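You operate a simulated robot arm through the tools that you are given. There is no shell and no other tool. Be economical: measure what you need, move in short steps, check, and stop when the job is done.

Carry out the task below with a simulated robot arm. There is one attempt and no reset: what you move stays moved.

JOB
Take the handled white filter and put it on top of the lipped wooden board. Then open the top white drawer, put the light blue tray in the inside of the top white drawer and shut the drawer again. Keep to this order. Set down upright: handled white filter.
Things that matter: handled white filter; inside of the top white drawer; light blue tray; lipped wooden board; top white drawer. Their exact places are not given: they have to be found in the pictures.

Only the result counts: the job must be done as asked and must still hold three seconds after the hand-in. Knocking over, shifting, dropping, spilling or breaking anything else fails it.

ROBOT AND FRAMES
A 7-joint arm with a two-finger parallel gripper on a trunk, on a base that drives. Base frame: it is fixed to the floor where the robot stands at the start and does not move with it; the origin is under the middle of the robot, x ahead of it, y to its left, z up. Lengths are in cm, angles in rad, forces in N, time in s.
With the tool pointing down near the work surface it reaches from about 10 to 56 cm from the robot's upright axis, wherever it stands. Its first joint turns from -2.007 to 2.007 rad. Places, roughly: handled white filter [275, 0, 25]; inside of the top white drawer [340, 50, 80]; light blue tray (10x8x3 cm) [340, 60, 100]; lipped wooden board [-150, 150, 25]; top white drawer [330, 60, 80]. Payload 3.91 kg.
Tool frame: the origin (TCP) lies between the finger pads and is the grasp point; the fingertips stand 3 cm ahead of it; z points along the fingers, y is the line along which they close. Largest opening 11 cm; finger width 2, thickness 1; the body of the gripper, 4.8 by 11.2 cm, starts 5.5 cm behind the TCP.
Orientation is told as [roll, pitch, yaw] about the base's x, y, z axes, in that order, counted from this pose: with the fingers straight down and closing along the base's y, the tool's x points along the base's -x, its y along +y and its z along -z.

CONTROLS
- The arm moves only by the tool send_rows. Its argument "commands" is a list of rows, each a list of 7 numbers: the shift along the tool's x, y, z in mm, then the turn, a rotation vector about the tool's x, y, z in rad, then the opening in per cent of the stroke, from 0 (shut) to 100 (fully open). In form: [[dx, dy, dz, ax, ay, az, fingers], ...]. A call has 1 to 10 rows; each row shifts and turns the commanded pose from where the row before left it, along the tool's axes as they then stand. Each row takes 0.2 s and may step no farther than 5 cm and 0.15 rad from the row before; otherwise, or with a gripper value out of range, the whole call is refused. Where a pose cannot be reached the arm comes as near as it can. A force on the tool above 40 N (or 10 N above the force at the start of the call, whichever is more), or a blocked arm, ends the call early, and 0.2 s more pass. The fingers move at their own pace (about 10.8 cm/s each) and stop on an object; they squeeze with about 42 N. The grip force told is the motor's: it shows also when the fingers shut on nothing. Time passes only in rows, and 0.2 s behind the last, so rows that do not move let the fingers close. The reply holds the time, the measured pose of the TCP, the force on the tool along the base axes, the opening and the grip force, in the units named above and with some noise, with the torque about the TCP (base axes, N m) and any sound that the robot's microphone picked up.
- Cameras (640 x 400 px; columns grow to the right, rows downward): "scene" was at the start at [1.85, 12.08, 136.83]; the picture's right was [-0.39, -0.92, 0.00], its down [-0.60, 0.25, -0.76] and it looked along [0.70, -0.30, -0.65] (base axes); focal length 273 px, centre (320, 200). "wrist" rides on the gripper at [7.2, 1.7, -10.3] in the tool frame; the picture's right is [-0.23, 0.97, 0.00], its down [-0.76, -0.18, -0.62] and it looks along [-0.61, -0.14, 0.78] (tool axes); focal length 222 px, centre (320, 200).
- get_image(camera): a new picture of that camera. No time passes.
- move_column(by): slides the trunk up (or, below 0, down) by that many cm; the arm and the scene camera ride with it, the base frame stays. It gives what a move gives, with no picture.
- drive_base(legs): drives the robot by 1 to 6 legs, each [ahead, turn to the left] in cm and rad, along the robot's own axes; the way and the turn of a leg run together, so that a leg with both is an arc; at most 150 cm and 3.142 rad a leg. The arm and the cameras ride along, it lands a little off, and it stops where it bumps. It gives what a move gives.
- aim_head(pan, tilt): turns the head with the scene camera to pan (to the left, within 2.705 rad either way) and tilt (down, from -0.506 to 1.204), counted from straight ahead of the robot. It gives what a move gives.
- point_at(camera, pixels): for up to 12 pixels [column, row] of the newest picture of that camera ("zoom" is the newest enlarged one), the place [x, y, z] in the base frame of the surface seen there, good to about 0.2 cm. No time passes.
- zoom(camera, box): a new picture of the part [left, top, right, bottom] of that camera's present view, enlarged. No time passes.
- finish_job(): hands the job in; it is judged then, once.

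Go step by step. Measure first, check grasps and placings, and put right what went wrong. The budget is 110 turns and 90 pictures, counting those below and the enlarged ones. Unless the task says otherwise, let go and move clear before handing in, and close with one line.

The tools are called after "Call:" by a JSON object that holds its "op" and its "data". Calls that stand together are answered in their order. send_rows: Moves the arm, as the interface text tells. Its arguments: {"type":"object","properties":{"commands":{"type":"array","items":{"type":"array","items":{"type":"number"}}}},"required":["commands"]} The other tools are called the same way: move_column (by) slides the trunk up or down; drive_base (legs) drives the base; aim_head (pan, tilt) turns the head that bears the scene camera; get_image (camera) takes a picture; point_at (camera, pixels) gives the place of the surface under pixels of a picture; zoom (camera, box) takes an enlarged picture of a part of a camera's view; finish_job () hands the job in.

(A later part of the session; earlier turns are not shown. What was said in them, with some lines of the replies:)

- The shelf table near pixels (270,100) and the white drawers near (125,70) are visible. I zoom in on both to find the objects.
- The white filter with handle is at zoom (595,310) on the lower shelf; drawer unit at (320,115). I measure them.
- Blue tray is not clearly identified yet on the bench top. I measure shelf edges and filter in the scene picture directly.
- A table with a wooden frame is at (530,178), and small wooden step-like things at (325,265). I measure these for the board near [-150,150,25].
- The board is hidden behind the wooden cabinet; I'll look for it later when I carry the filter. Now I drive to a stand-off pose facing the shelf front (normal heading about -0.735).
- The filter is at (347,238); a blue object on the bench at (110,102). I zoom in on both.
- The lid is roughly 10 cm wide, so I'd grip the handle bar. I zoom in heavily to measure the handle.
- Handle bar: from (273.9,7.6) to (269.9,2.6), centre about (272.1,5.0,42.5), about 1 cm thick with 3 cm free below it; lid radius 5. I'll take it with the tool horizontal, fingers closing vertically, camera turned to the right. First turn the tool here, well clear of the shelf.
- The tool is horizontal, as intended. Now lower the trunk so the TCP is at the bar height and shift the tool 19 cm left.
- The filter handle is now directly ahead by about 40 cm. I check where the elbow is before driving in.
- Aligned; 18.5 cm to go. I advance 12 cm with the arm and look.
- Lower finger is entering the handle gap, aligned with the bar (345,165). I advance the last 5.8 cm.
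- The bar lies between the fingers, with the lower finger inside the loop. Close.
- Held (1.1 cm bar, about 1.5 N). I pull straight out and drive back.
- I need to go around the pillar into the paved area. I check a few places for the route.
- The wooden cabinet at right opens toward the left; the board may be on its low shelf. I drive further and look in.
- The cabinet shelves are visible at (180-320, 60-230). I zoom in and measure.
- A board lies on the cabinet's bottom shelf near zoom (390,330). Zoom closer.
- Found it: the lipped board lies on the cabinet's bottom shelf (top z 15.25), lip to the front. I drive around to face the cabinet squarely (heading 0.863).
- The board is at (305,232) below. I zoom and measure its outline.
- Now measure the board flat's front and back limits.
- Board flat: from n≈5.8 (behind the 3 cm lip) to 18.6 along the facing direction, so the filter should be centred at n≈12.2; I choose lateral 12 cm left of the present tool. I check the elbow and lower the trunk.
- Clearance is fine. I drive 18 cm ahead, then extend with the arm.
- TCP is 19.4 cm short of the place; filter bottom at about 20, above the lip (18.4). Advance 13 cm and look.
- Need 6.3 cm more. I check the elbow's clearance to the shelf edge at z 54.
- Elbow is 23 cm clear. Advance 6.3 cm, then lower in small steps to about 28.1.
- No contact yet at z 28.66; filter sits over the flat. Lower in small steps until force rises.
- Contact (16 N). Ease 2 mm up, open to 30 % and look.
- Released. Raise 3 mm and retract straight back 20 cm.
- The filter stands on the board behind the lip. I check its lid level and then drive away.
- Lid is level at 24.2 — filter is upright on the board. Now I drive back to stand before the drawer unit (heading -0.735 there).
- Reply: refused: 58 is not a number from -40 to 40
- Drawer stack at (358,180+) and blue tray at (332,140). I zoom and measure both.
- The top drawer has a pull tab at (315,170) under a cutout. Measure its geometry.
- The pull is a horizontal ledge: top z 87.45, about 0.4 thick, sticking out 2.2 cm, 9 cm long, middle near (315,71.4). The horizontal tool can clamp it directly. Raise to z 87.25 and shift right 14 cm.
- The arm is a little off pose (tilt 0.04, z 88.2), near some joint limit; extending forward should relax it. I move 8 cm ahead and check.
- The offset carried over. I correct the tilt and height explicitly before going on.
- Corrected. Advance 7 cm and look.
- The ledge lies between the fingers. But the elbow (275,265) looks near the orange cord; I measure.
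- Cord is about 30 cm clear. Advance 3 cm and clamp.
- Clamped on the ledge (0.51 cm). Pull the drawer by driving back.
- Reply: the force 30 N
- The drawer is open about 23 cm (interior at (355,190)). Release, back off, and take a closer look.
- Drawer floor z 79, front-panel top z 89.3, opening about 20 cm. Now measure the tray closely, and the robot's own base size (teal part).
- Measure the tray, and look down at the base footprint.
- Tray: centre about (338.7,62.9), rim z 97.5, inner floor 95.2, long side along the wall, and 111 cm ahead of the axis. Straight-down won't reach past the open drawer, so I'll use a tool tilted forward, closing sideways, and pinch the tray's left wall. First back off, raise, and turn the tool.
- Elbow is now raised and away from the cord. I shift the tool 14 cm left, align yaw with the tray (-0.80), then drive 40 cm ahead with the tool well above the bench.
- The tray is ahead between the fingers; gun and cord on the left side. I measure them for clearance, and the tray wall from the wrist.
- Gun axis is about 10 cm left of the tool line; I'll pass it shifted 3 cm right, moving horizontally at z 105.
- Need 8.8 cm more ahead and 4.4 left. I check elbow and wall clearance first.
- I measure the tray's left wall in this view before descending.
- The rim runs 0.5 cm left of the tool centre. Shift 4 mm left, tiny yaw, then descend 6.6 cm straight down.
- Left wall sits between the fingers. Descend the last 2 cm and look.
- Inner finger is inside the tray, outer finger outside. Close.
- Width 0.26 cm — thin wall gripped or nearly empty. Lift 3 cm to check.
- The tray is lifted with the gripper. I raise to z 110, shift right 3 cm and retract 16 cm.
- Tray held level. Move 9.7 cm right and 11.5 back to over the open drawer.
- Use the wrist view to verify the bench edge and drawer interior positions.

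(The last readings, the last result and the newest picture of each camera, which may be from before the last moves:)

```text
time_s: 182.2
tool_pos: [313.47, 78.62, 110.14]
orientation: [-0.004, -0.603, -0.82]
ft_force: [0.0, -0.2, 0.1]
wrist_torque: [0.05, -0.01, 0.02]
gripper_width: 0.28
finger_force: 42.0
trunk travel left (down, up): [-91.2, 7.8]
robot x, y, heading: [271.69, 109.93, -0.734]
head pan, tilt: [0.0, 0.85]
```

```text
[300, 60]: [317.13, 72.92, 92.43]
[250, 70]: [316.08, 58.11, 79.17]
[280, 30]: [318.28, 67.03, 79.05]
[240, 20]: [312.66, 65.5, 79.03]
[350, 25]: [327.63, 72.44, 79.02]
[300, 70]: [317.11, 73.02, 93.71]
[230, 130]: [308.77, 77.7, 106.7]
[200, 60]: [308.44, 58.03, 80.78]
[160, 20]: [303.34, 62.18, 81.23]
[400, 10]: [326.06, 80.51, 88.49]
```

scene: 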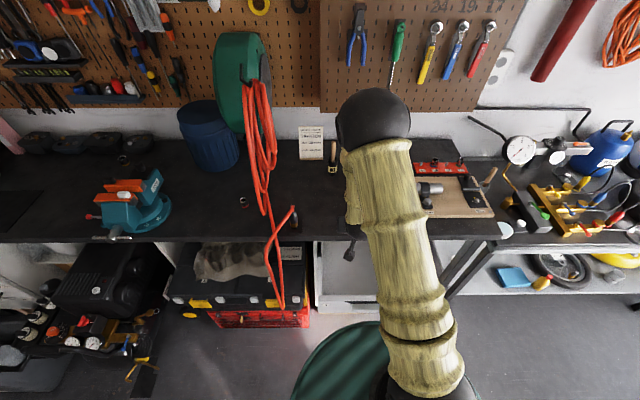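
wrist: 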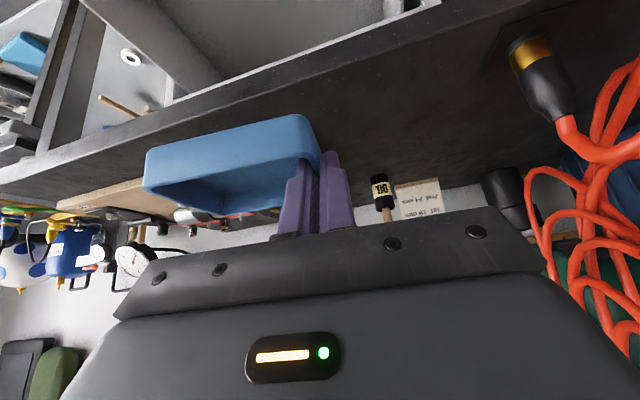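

Bench edge is 22.5 cm behind the drawer face, TCP at 16 cm: tray fits. Descend with the arm, first 16 cm.

Call:
{"op": "send_rows", "data": {"commands": [[-3, 0, 2, 0, 0, 0, 0], [22.6, 0, 33, 0, 0, 0, 0], [22.6, 0, 33, 0, 0, 0, 0], [22.6, 0, 33, 0, 0, 0, 0], [22.6, 0, 33, 0, 0, 0, 0], [0, 0, 0, 0, 0, 0, 0]]}}

Call:
{"op": "get_image", "data": {"camera": "wrist"}}

Call:
{"op": "get_image", "data": {"camera": "scene"}}

```text
time_s: 183.6
tool_pos: [313.55, 78.16, 94.19]
orientation: [-0.003, -0.603, -0.82]
ft_force: [-0.2, 1.0, 0.3]
wrist_torque: [0.02, -0.02, 0.01]
gripper_width: 0.31
finger_force: 42.2
trunk travel left (down, up): [-91.2, 7.8]
robot x, y, heading: [272.09, 109.91, -0.734]
head pan, tilt: [0.0, 0.85]
```

```text
23 pictures are left
```

wrist: 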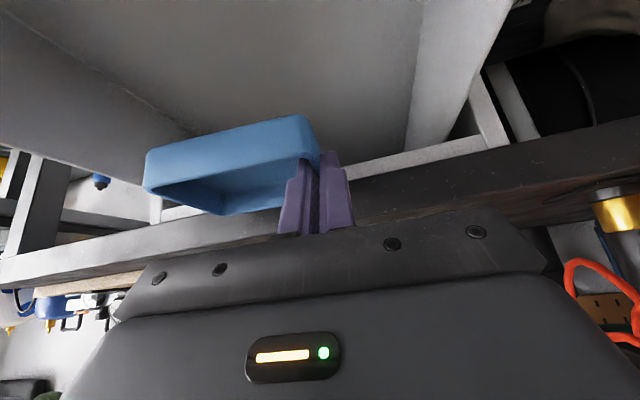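

```text
22 pictures are left
```

scene: 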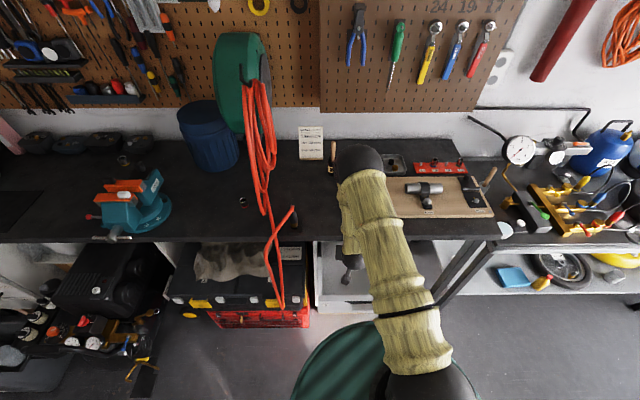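

Clear so far, tray inside the drawer outline. Descend 8.5 cm more.

Call:
{"op": "send_rows", "data": {"commands": [[16, 0, 23.4, 0, 0, 0, 0], [16, 0, 23.4, 0, 0, 0, 0], [16, 0, 23.4, 0, 0, 0, 0], [0, 0, 0, 0, 0, 0, 0]]}}

Call:
{"op": "get_image", "data": {"camera": "wrist"}}

```text
time_s: 184.4
tool_pos: [313.55, 78.12, 85.87]
orientation: [-0.002, -0.603, -0.822]
ft_force: [-1.0, -1.8, 14.2]
wrist_torque: [1.65, 1.19, 0.09]
gripper_width: 0.28
finger_force: 42.3
trunk travel left (down, up): [-91.2, 7.8]
robot x, y, heading: [271.79, 109.86, -0.739]
head pan, tilt: [0.0, 0.85]
stopped in row 4: the force on the tool passed its limit at 76 N (the readings are from after the stop); the commanded pose is now the measured one
```

```text
21 pictures are left
```

wrist: 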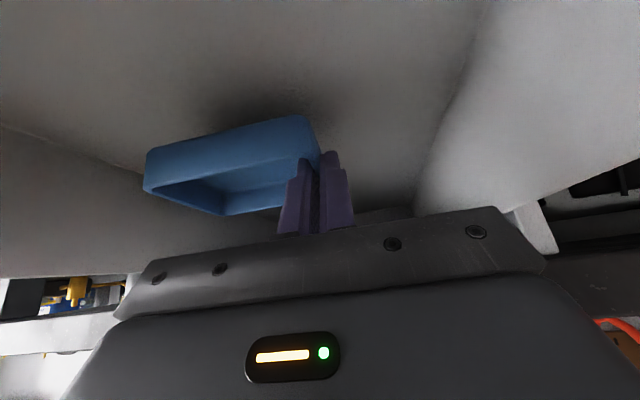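

The 76 N contact came from the camera bracket on the drawer's front panel (torque points 14 cm behind the TCP). I raise 2 cm, tilt the tool 0.3 rad more upright so the bracket clears, then lower carefully.

Call:
{"op": "send_rows", "data": {"commands": [[-11.3, 0, -16.5, 0, 0, 0, 0], [0, 0, 0, 0, 0.15, 0, 0], [0, 0, 0, 0, 0.15, 0, 0], [0, 0, 0, 0, 0, 0, 0]]}}

Call:
{"op": "get_image", "data": {"camera": "scene"}}

Call:
{"op": "get_image", "data": {"camera": "wrist"}}

```text
time_s: 185.4
tool_pos: [313.68, 78.18, 87.91]
orientation: [-0.002, -0.298, -0.824]
ft_force: [-1.0, -0.8, 0.0]
wrist_torque: [0.02, 0.01, -0.02]
gripper_width: 0.29
finger_force: 41.6
trunk travel left (down, up): [-91.2, 7.8]
robot x, y, heading: [272.25, 110.07, -0.738]
head pan, tilt: [0.0, 0.85]
```

```text
20 pictures are left
```

scene: 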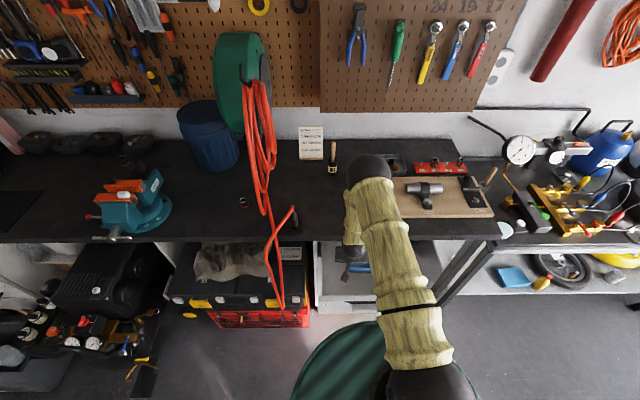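

```text
19 pictures are left
```

wrist: 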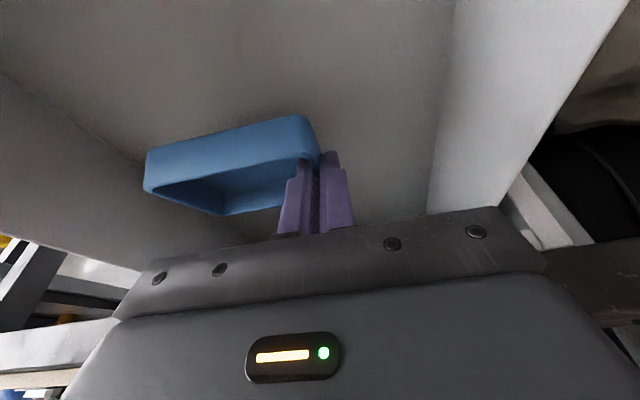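

Clear. Lower in 1 cm steps.

Call:
{"op": "send_rows", "data": {"commands": [[3, 0, 9.5, 0, 0, 0, 0], [3, 0, 9.5, 0, 0, 0, 0], [3, 0, 9.5, 0, 0, 0, 0], [0, 0, 0, 0, 0, 0, 0]]}}

Call:
{"op": "send_rows", "data": {"commands": [[1, 0, 3, 0, 0, 0, 0], [1, 0, 3, 0, 0, 0, 0], [0, 0, 0, 0, 0, 0, 0]]}}

```text
time_s: 186.4
tool_pos: [313.63, 78.05, 84.89]
orientation: [-0.003, -0.301, -0.823]
ft_force: [1.1, -0.1, -0.7]
wrist_torque: [0.03, -0.03, -0.01]
gripper_width: 0.28
finger_force: 42.0
trunk travel left (down, up): [-91.2, 7.8]
robot x, y, heading: [271.95, 109.91, -0.731]
head pan, tilt: [0.0, 0.85]
```

```text
time_s: 187.2
tool_pos: [313.6, 78.09, 84.25]
orientation: [-0.003, -0.3, -0.823]
ft_force: [-0.7, 0.7, 0.3]
wrist_torque: [0.03, 0.0, 0.0]
gripper_width: 0.28
finger_force: 41.8
trunk travel left (down, up): [-91.2, 7.8]
robot x, y, heading: [271.76, 110.16, -0.737]
head pan, tilt: [0.0, 0.85]
```

Call:
{"op": "send_rows", "data": {"commands": [[0.9, 0, 2.9, 0, 0, 0, 0], [0, 0, 0, 0, 0, 0, 0]]}}

Call:
{"op": "send_rows", "data": {"commands": [[0.9, 0, 2.9, 0, 0, 0, 0], [0, 0, 0, 0, 0, 0, 0]]}}

Call:
{"op": "get_image", "data": {"camera": "wrist"}}

```text
time_s: 187.8
tool_pos: [313.56, 78.07, 84.23]
orientation: [-0.001, -0.306, -0.824]
ft_force: [1.3, 1.2, 18.9]
wrist_torque: [-0.61, -0.54, 0.02]
gripper_width: 0.25
finger_force: 42.0
trunk travel left (down, up): [-91.2, 7.8]
robot x, y, heading: [272.48, 109.99, -0.735]
head pan, tilt: [0.0, 0.85]
```

```text
time_s: 188.4
tool_pos: [313.45, 78.06, 83.73]
orientation: [-0.003, -0.304, -0.824]
ft_force: [1.4, -0.4, 24.7]
wrist_torque: [-0.84, -0.7, 0.01]
gripper_width: 0.3
finger_force: 42.1
trunk travel left (down, up): [-91.2, 7.8]
robot x, y, heading: [272.21, 110.07, -0.74]
head pan, tilt: [0.0, 0.85]
```

```text
18 pictures are left
```

wrist: 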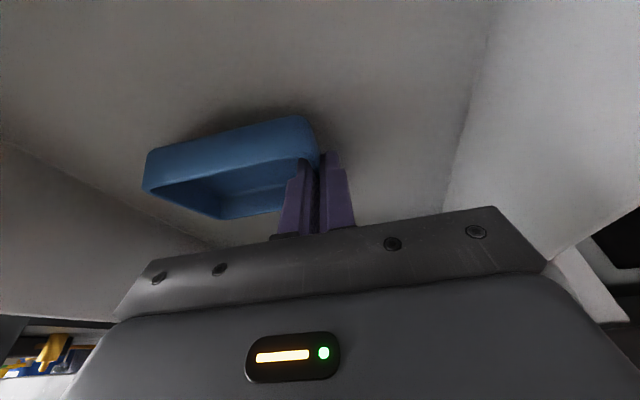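

Far edge touches the floor (24 N). Release gently and look.

Call:
{"op": "send_rows", "data": {"commands": [[0, 0, 0, 0, 0, 0, 5], [0, 0, 0, 0, 0, 0, 12], [0, 0, 0, 0, 0, 0, 22], [0, 0, 0, 0, 0, 0, 22]]}}

Call:
{"op": "get_image", "data": {"camera": "wrist"}}

```text
time_s: 189.4
tool_pos: [313.56, 77.99, 83.74]
orientation: [-0.002, -0.301, -0.824]
ft_force: [-0.2, -0.6, 0.4]
wrist_torque: [0.0, 0.0, 0.0]
gripper_width: 2.41
finger_force: 0.1
trunk travel left (down, up): [-91.2, 7.8]
robot x, y, heading: [272.04, 110.11, -0.732]
head pan, tilt: [0.0, 0.85]
```

```text
17 pictures are left
```

wrist: 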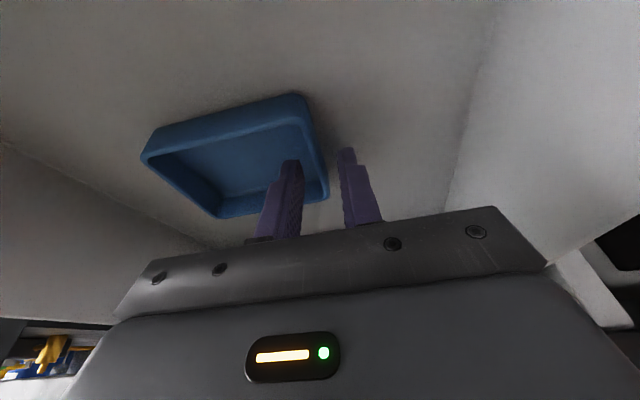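

The tray lies flat in the drawer. Lift straight out, then drive back 35 cm.

Call:
{"op": "send_rows", "data": {"commands": [[-6, 0, -19, 0, 0, 0, 22], [-13.3, 0, -43, 0, 0, 0, 22], [-13.3, 0, -43, 0, 0, 0, 22], [-13.3, 0, -43, 0, 0, 0, 22], [-13.3, 0, -43, 0, 0, 0, 22], [0, 0, 0, 0, 0, 0, 0]]}}

Call:
{"op": "drive_base", "data": {"legs": [[-38, 0]]}}

Call:
{"op": "get_image", "data": {"camera": "scene"}}

```text
time_s: 190.8
tool_pos: [313.8, 78.13, 103.63]
orientation: [-0.001, -0.299, -0.824]
ft_force: [-0.4, -0.5, 0.6]
wrist_torque: [0.01, 0.01, -0.02]
gripper_width: 0.0
finger_force: 37.9
trunk travel left (down, up): [-91.2, 7.8]
robot x, y, heading: [272.0, 110.41, -0.733]
head pan, tilt: [0.0, 0.85]
```

```text
time_s: 193.6
tool_pos: [285.55, 103.63, 103.71]
orientation: [-0.002, -0.302, -0.828]
ft_force: [-0.2, 0.6, 0.6]
wrist_torque: [0.02, -0.04, 0.02]
gripper_width: 0.0
finger_force: 37.7
trunk travel left (down, up): [-91.2, 7.8]
robot x, y, heading: [244.13, 135.51, -0.743]
head pan, tilt: [0.0, 0.85]
```

```text
16 pictures are left
```

scene: 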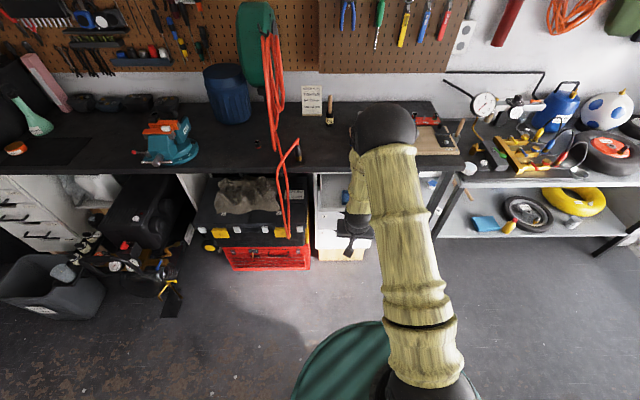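

Now turn the tool horizontal, correct yaw, centre it on the drawer front and lower to z about 84.

Call:
{"op": "send_rows", "data": {"commands": [[0, 0, 0, 0, -0.142, 0, 0], [0, 0, 0, 0, -0.142, 0, 0], [0, 0, 0, 0, -0.142, 0, 0], [0, 0, 0, 0, -0.142, 0, 0], [0, 0, 0, 0, -0.142, 0, 0], [0, 0, 0, 0, -0.142, 0, 0], [0, 0, 0, 0, -0.142, 0, 0], [0, 0, 0, 0, -0.142, 0, 0], [0, 0, 0, 0, -0.133, 0, 0], [0, -46, 0, -0.09, 0, 0, 0]]}}

Call:
{"op": "move_column", "data": {"by": -19.9}}

Call:
{"op": "get_image", "data": {"camera": "scene"}}

```text
time_s: 195.8
tool_pos: [282.13, 100.46, 103.62]
orientation: [-2.413, -1.57, 1.679]
ft_force: [-0.3, 0.6, 1.0]
wrist_torque: [0.01, 0.03, 0.02]
gripper_width: 0.01
finger_force: 37.5
trunk travel left (down, up): [-91.2, 7.8]
robot x, y, heading: [243.95, 135.62, -0.743]
head pan, tilt: [0.0, 0.85]
```

```text
time_s: 197.9
tool_pos: [282.02, 100.58, 83.72]
orientation: [-1.237, -1.569, 0.499]
ft_force: [0.8, 0.4, 0.0]
wrist_torque: [0.01, 0.0, -0.04]
gripper_width: 0.01
finger_force: 37.9
trunk travel left (down, up): [-71.3, 27.7]
robot x, y, heading: [243.74, 135.53, -0.738]
head pan, tilt: [0.0, 0.85]
```

```text
15 pictures are left
```

scene: 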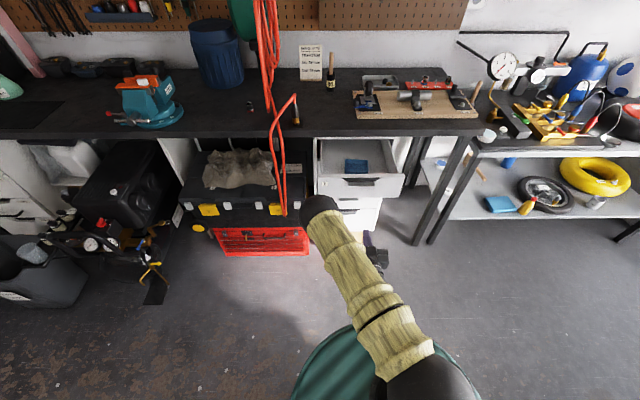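

The tray is visible in the drawer. I zoom in to measure the front panel and tool before pushing.

Call:
{"op": "zoom", "data": {"camera": "scene", "box": [300, 120, 430, 270]}}

Call:
{"op": "point_at", "data": {"camera": "zoom", "pixels": [[240, 165], [240, 175], [200, 165], [130, 165], [310, 165], [240, 130], [200, 105], [255, 115], [240, 190], [240, 157]]}}

```text
2.67 times, centred on (365, 195) of scene
```

zoom: 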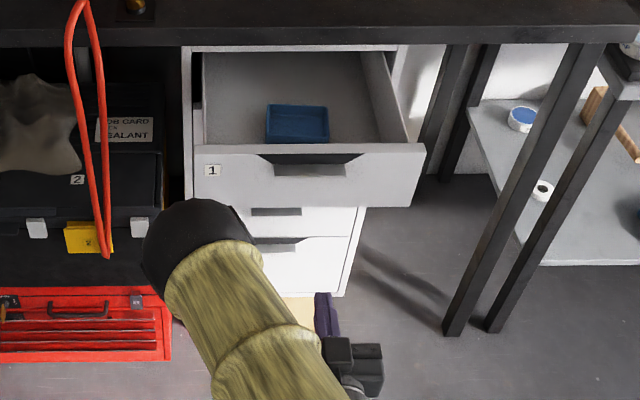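

```text
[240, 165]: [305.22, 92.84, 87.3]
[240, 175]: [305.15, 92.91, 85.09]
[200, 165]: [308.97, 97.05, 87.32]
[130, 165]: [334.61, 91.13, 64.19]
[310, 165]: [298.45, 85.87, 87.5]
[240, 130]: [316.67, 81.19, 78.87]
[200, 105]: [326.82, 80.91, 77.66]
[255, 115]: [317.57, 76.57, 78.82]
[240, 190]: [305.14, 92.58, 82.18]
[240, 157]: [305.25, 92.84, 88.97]
```

Front panel is at (298.5,85.9); fingertips 19 cm in front of it, centred, below the ledge. Drive ahead 28 cm, pushing the drawer part-way.

Call:
{"op": "drive_base", "data": {"legs": [[28, 0]]}}

Call:
{"op": "get_image", "data": {"camera": "scene"}}

```text
time_s: 200.1
tool_pos: [302.82, 81.5, 83.72]
orientation: [-1.034, -1.57, 0.293]
ft_force: [-0.1, -0.7, 0.4]
wrist_torque: [0.01, -0.01, 0.01]
gripper_width: 0.0
finger_force: 38.1
trunk travel left (down, up): [-71.3, 27.7]
robot x, y, heading: [264.35, 116.54, -0.743]
head pan, tilt: [0.0, 0.85]
```

```text
13 pictures are left
```

scene: 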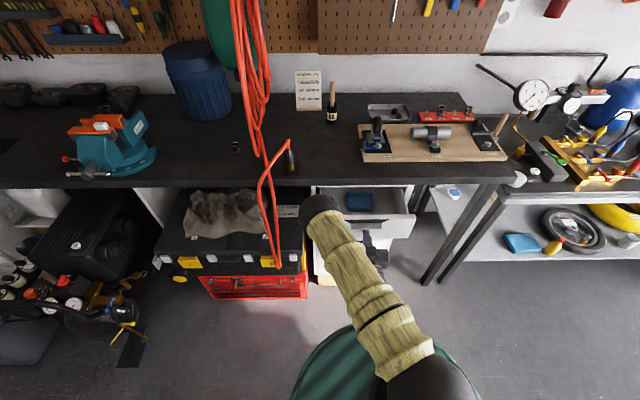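

Drawer is about 14 cm from shut. Push on with the arm in small steps.

Call:
{"op": "send_rows", "data": {"commands": [[0, 0, 15, 0, 0, 0, 0], [0, 0, 20, 0, 0, 0, 0], [0, 0, 20, 0, 0, 0, 0], [0, 0, 20, 0, 0, 0, 0], [0, 0, 20, 0, 0, 0, 0], [0, 0, 15, 0, 0, 0, 0], [0, 0, 0, 0, 0, 0, 0]]}}

Call:
{"op": "get_image", "data": {"camera": "scene"}}

```text
time_s: 201.7
tool_pos: [310.94, 73.91, 83.6]
orientation: [-1.154, -1.57, 0.413]
ft_force: [-0.2, 0.2, 0.9]
wrist_torque: [-0.03, -0.01, 0.0]
gripper_width: 0.0
finger_force: 37.5
trunk travel left (down, up): [-71.3, 27.7]
robot x, y, heading: [264.7, 116.73, -0.739]
head pan, tilt: [0.0, 0.85]
```

```text
12 pictures are left
```

scene: 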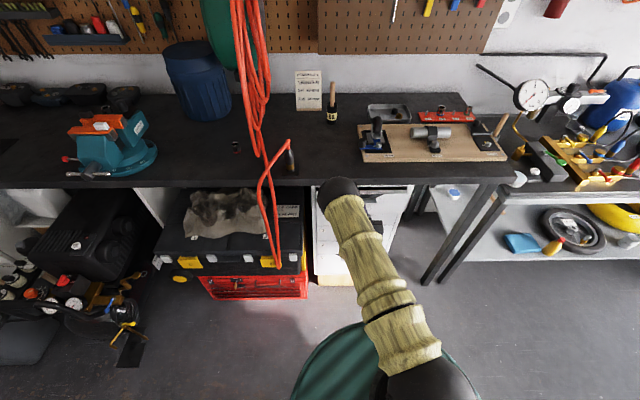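

About 3 cm to go; continue until the force rises.

Call:
{"op": "send_rows", "data": {"commands": [[0, 0, 10, 0, 0, 0, 0], [0, 0, 10, 0, 0, 0, 0], [0, 0, 6, 0, 0, 0, 0], [0, 0, 4, 0, 0, 0, 0], [0, 0, 0, 0, 0, 0, 0]]}}

Call:
{"op": "send_rows", "data": {"commands": [[0, 0, 3, 0, 0, 0, 0], [0, 0, 3, 0, 0, 0, 0], [0, 0, 3, 0, 0, 0, 0], [0, 0, 0, 0, 0, 0, 0]]}}

```text
time_s: 202.9
tool_pos: [313.18, 72.06, 83.68]
orientation: [-1.369, -1.569, 0.629]
ft_force: [-0.1, 0.7, -1.0]
wrist_torque: [-0.03, 0.01, 0.05]
gripper_width: 0.0
finger_force: 37.8
trunk travel left (down, up): [-71.3, 27.7]
robot x, y, heading: [264.44, 116.88, -0.738]
head pan, tilt: [0.0, 0.85]
```

```text
time_s: 203.9
tool_pos: [313.31, 71.68, 83.64]
orientation: [-0.557, -1.567, -0.184]
ft_force: [-13.7, 13.2, 10.5]
wrist_torque: [-0.19, -0.33, 0.14]
gripper_width: 0.0
finger_force: 37.4
trunk travel left (down, up): [-71.3, 27.7]
robot x, y, heading: [264.33, 116.72, -0.742]
head pan, tilt: [0.0, 0.85]
stopped in row 4: the force on the tool passed its limit at 41 N (the readings are from after the stop); the commanded pose is now the measured one
```

Force rose to 41 N: the drawer hit its stop. I back off slightly and check the front.

Call:
{"op": "send_rows", "data": {"commands": [[0, 0, -20, 0, 0, 0, 0], [0, 0, -40, 0, 0, 0, 0], [0, 0, -40, 0, 0, 0, 0], [0, 0, 0, 0, 0, 0, 0]]}}

Call:
{"op": "drive_base", "data": {"legs": [[-28, 0]]}}

Call:
{"op": "aim_head", "data": {"pan": 0.0, "tilt": 0.7}}

Call:
{"op": "get_image", "data": {"camera": "scene"}}

Call:
{"op": "zoom", "data": {"camera": "scene", "box": [300, 100, 430, 250]}}

```text
time_s: 204.9
tool_pos: [306.07, 78.43, 83.55]
orientation: [-0.237, -1.563, -0.504]
ft_force: [-0.5, -0.7, -0.2]
wrist_torque: [0.04, -0.03, 0.03]
gripper_width: 0.0
finger_force: 37.4
trunk travel left (down, up): [-71.3, 27.7]
robot x, y, heading: [264.41, 116.35, -0.74]
head pan, tilt: [0.0, 0.85]
```

```text
time_s: 207.1
tool_pos: [285.34, 97.29, 83.59]
orientation: [-0.284, -1.564, -0.461]
ft_force: [-0.2, 0.6, 0.7]
wrist_torque: [-0.02, -0.01, -0.01]
gripper_width: 0.0
finger_force: 37.5
trunk travel left (down, up): [-71.3, 27.7]
robot x, y, heading: [244.01, 135.44, -0.74]
head pan, tilt: [0.0, 0.85]
```

```text
time_s: 207.8
tool_pos: [285.29, 97.29, 83.43]
orientation: [-0.261, -1.564, -0.48]
ft_force: [0.1, 0.4, 0.6]
wrist_torque: [0.01, -0.02, 0.02]
gripper_width: 0.05
finger_force: 37.7
trunk travel left (down, up): [-71.3, 27.7]
robot x, y, heading: [243.97, 135.84, -0.738]
head pan, tilt: [0.0, 0.7]
```

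```text
11 pictures are left
```

scene: 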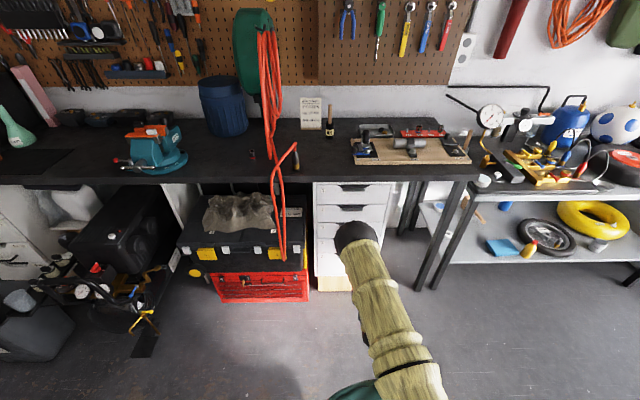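

```text
2.67 times, centred on (365, 175) of scene
```

zoom: 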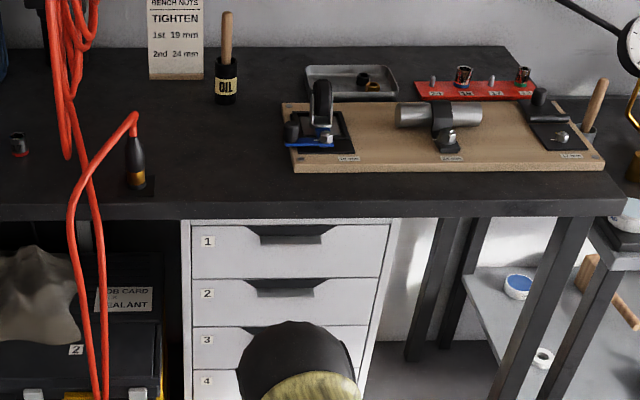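

Drawer 1 looks flush with the others. I verify its face against drawer 2 and the frame.

Call:
{"op": "point_at", "data": {"camera": "zoom", "pixels": [[290, 262], [290, 312], [215, 262], [215, 312], [365, 262], [355, 312], [187, 262], [385, 262]]}}

```text
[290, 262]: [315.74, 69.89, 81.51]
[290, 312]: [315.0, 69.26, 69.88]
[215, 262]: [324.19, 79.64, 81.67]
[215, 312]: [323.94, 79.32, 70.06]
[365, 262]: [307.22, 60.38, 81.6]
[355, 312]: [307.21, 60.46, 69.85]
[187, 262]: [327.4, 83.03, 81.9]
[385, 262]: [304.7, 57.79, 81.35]
```

The top drawer face lies in the same plane as drawer 2 and as before opening, so it is shut. The tray is inside, the filter stands upright on the board, and the arm is clear, so I hand in.

Call:
{"op": "finish_job", "data": {}}

```text
The job is handed in.
```

The job is handed in: the white filter stands upright on the lipped wooden board, and the light blue tray lies flat inside the top white drawer, which is shut again. While the tray was being lowered, the wrist camera bracket pressed on the drawer's front panel (76 N). I saw no damage afterwards, and the drawer closed flush.
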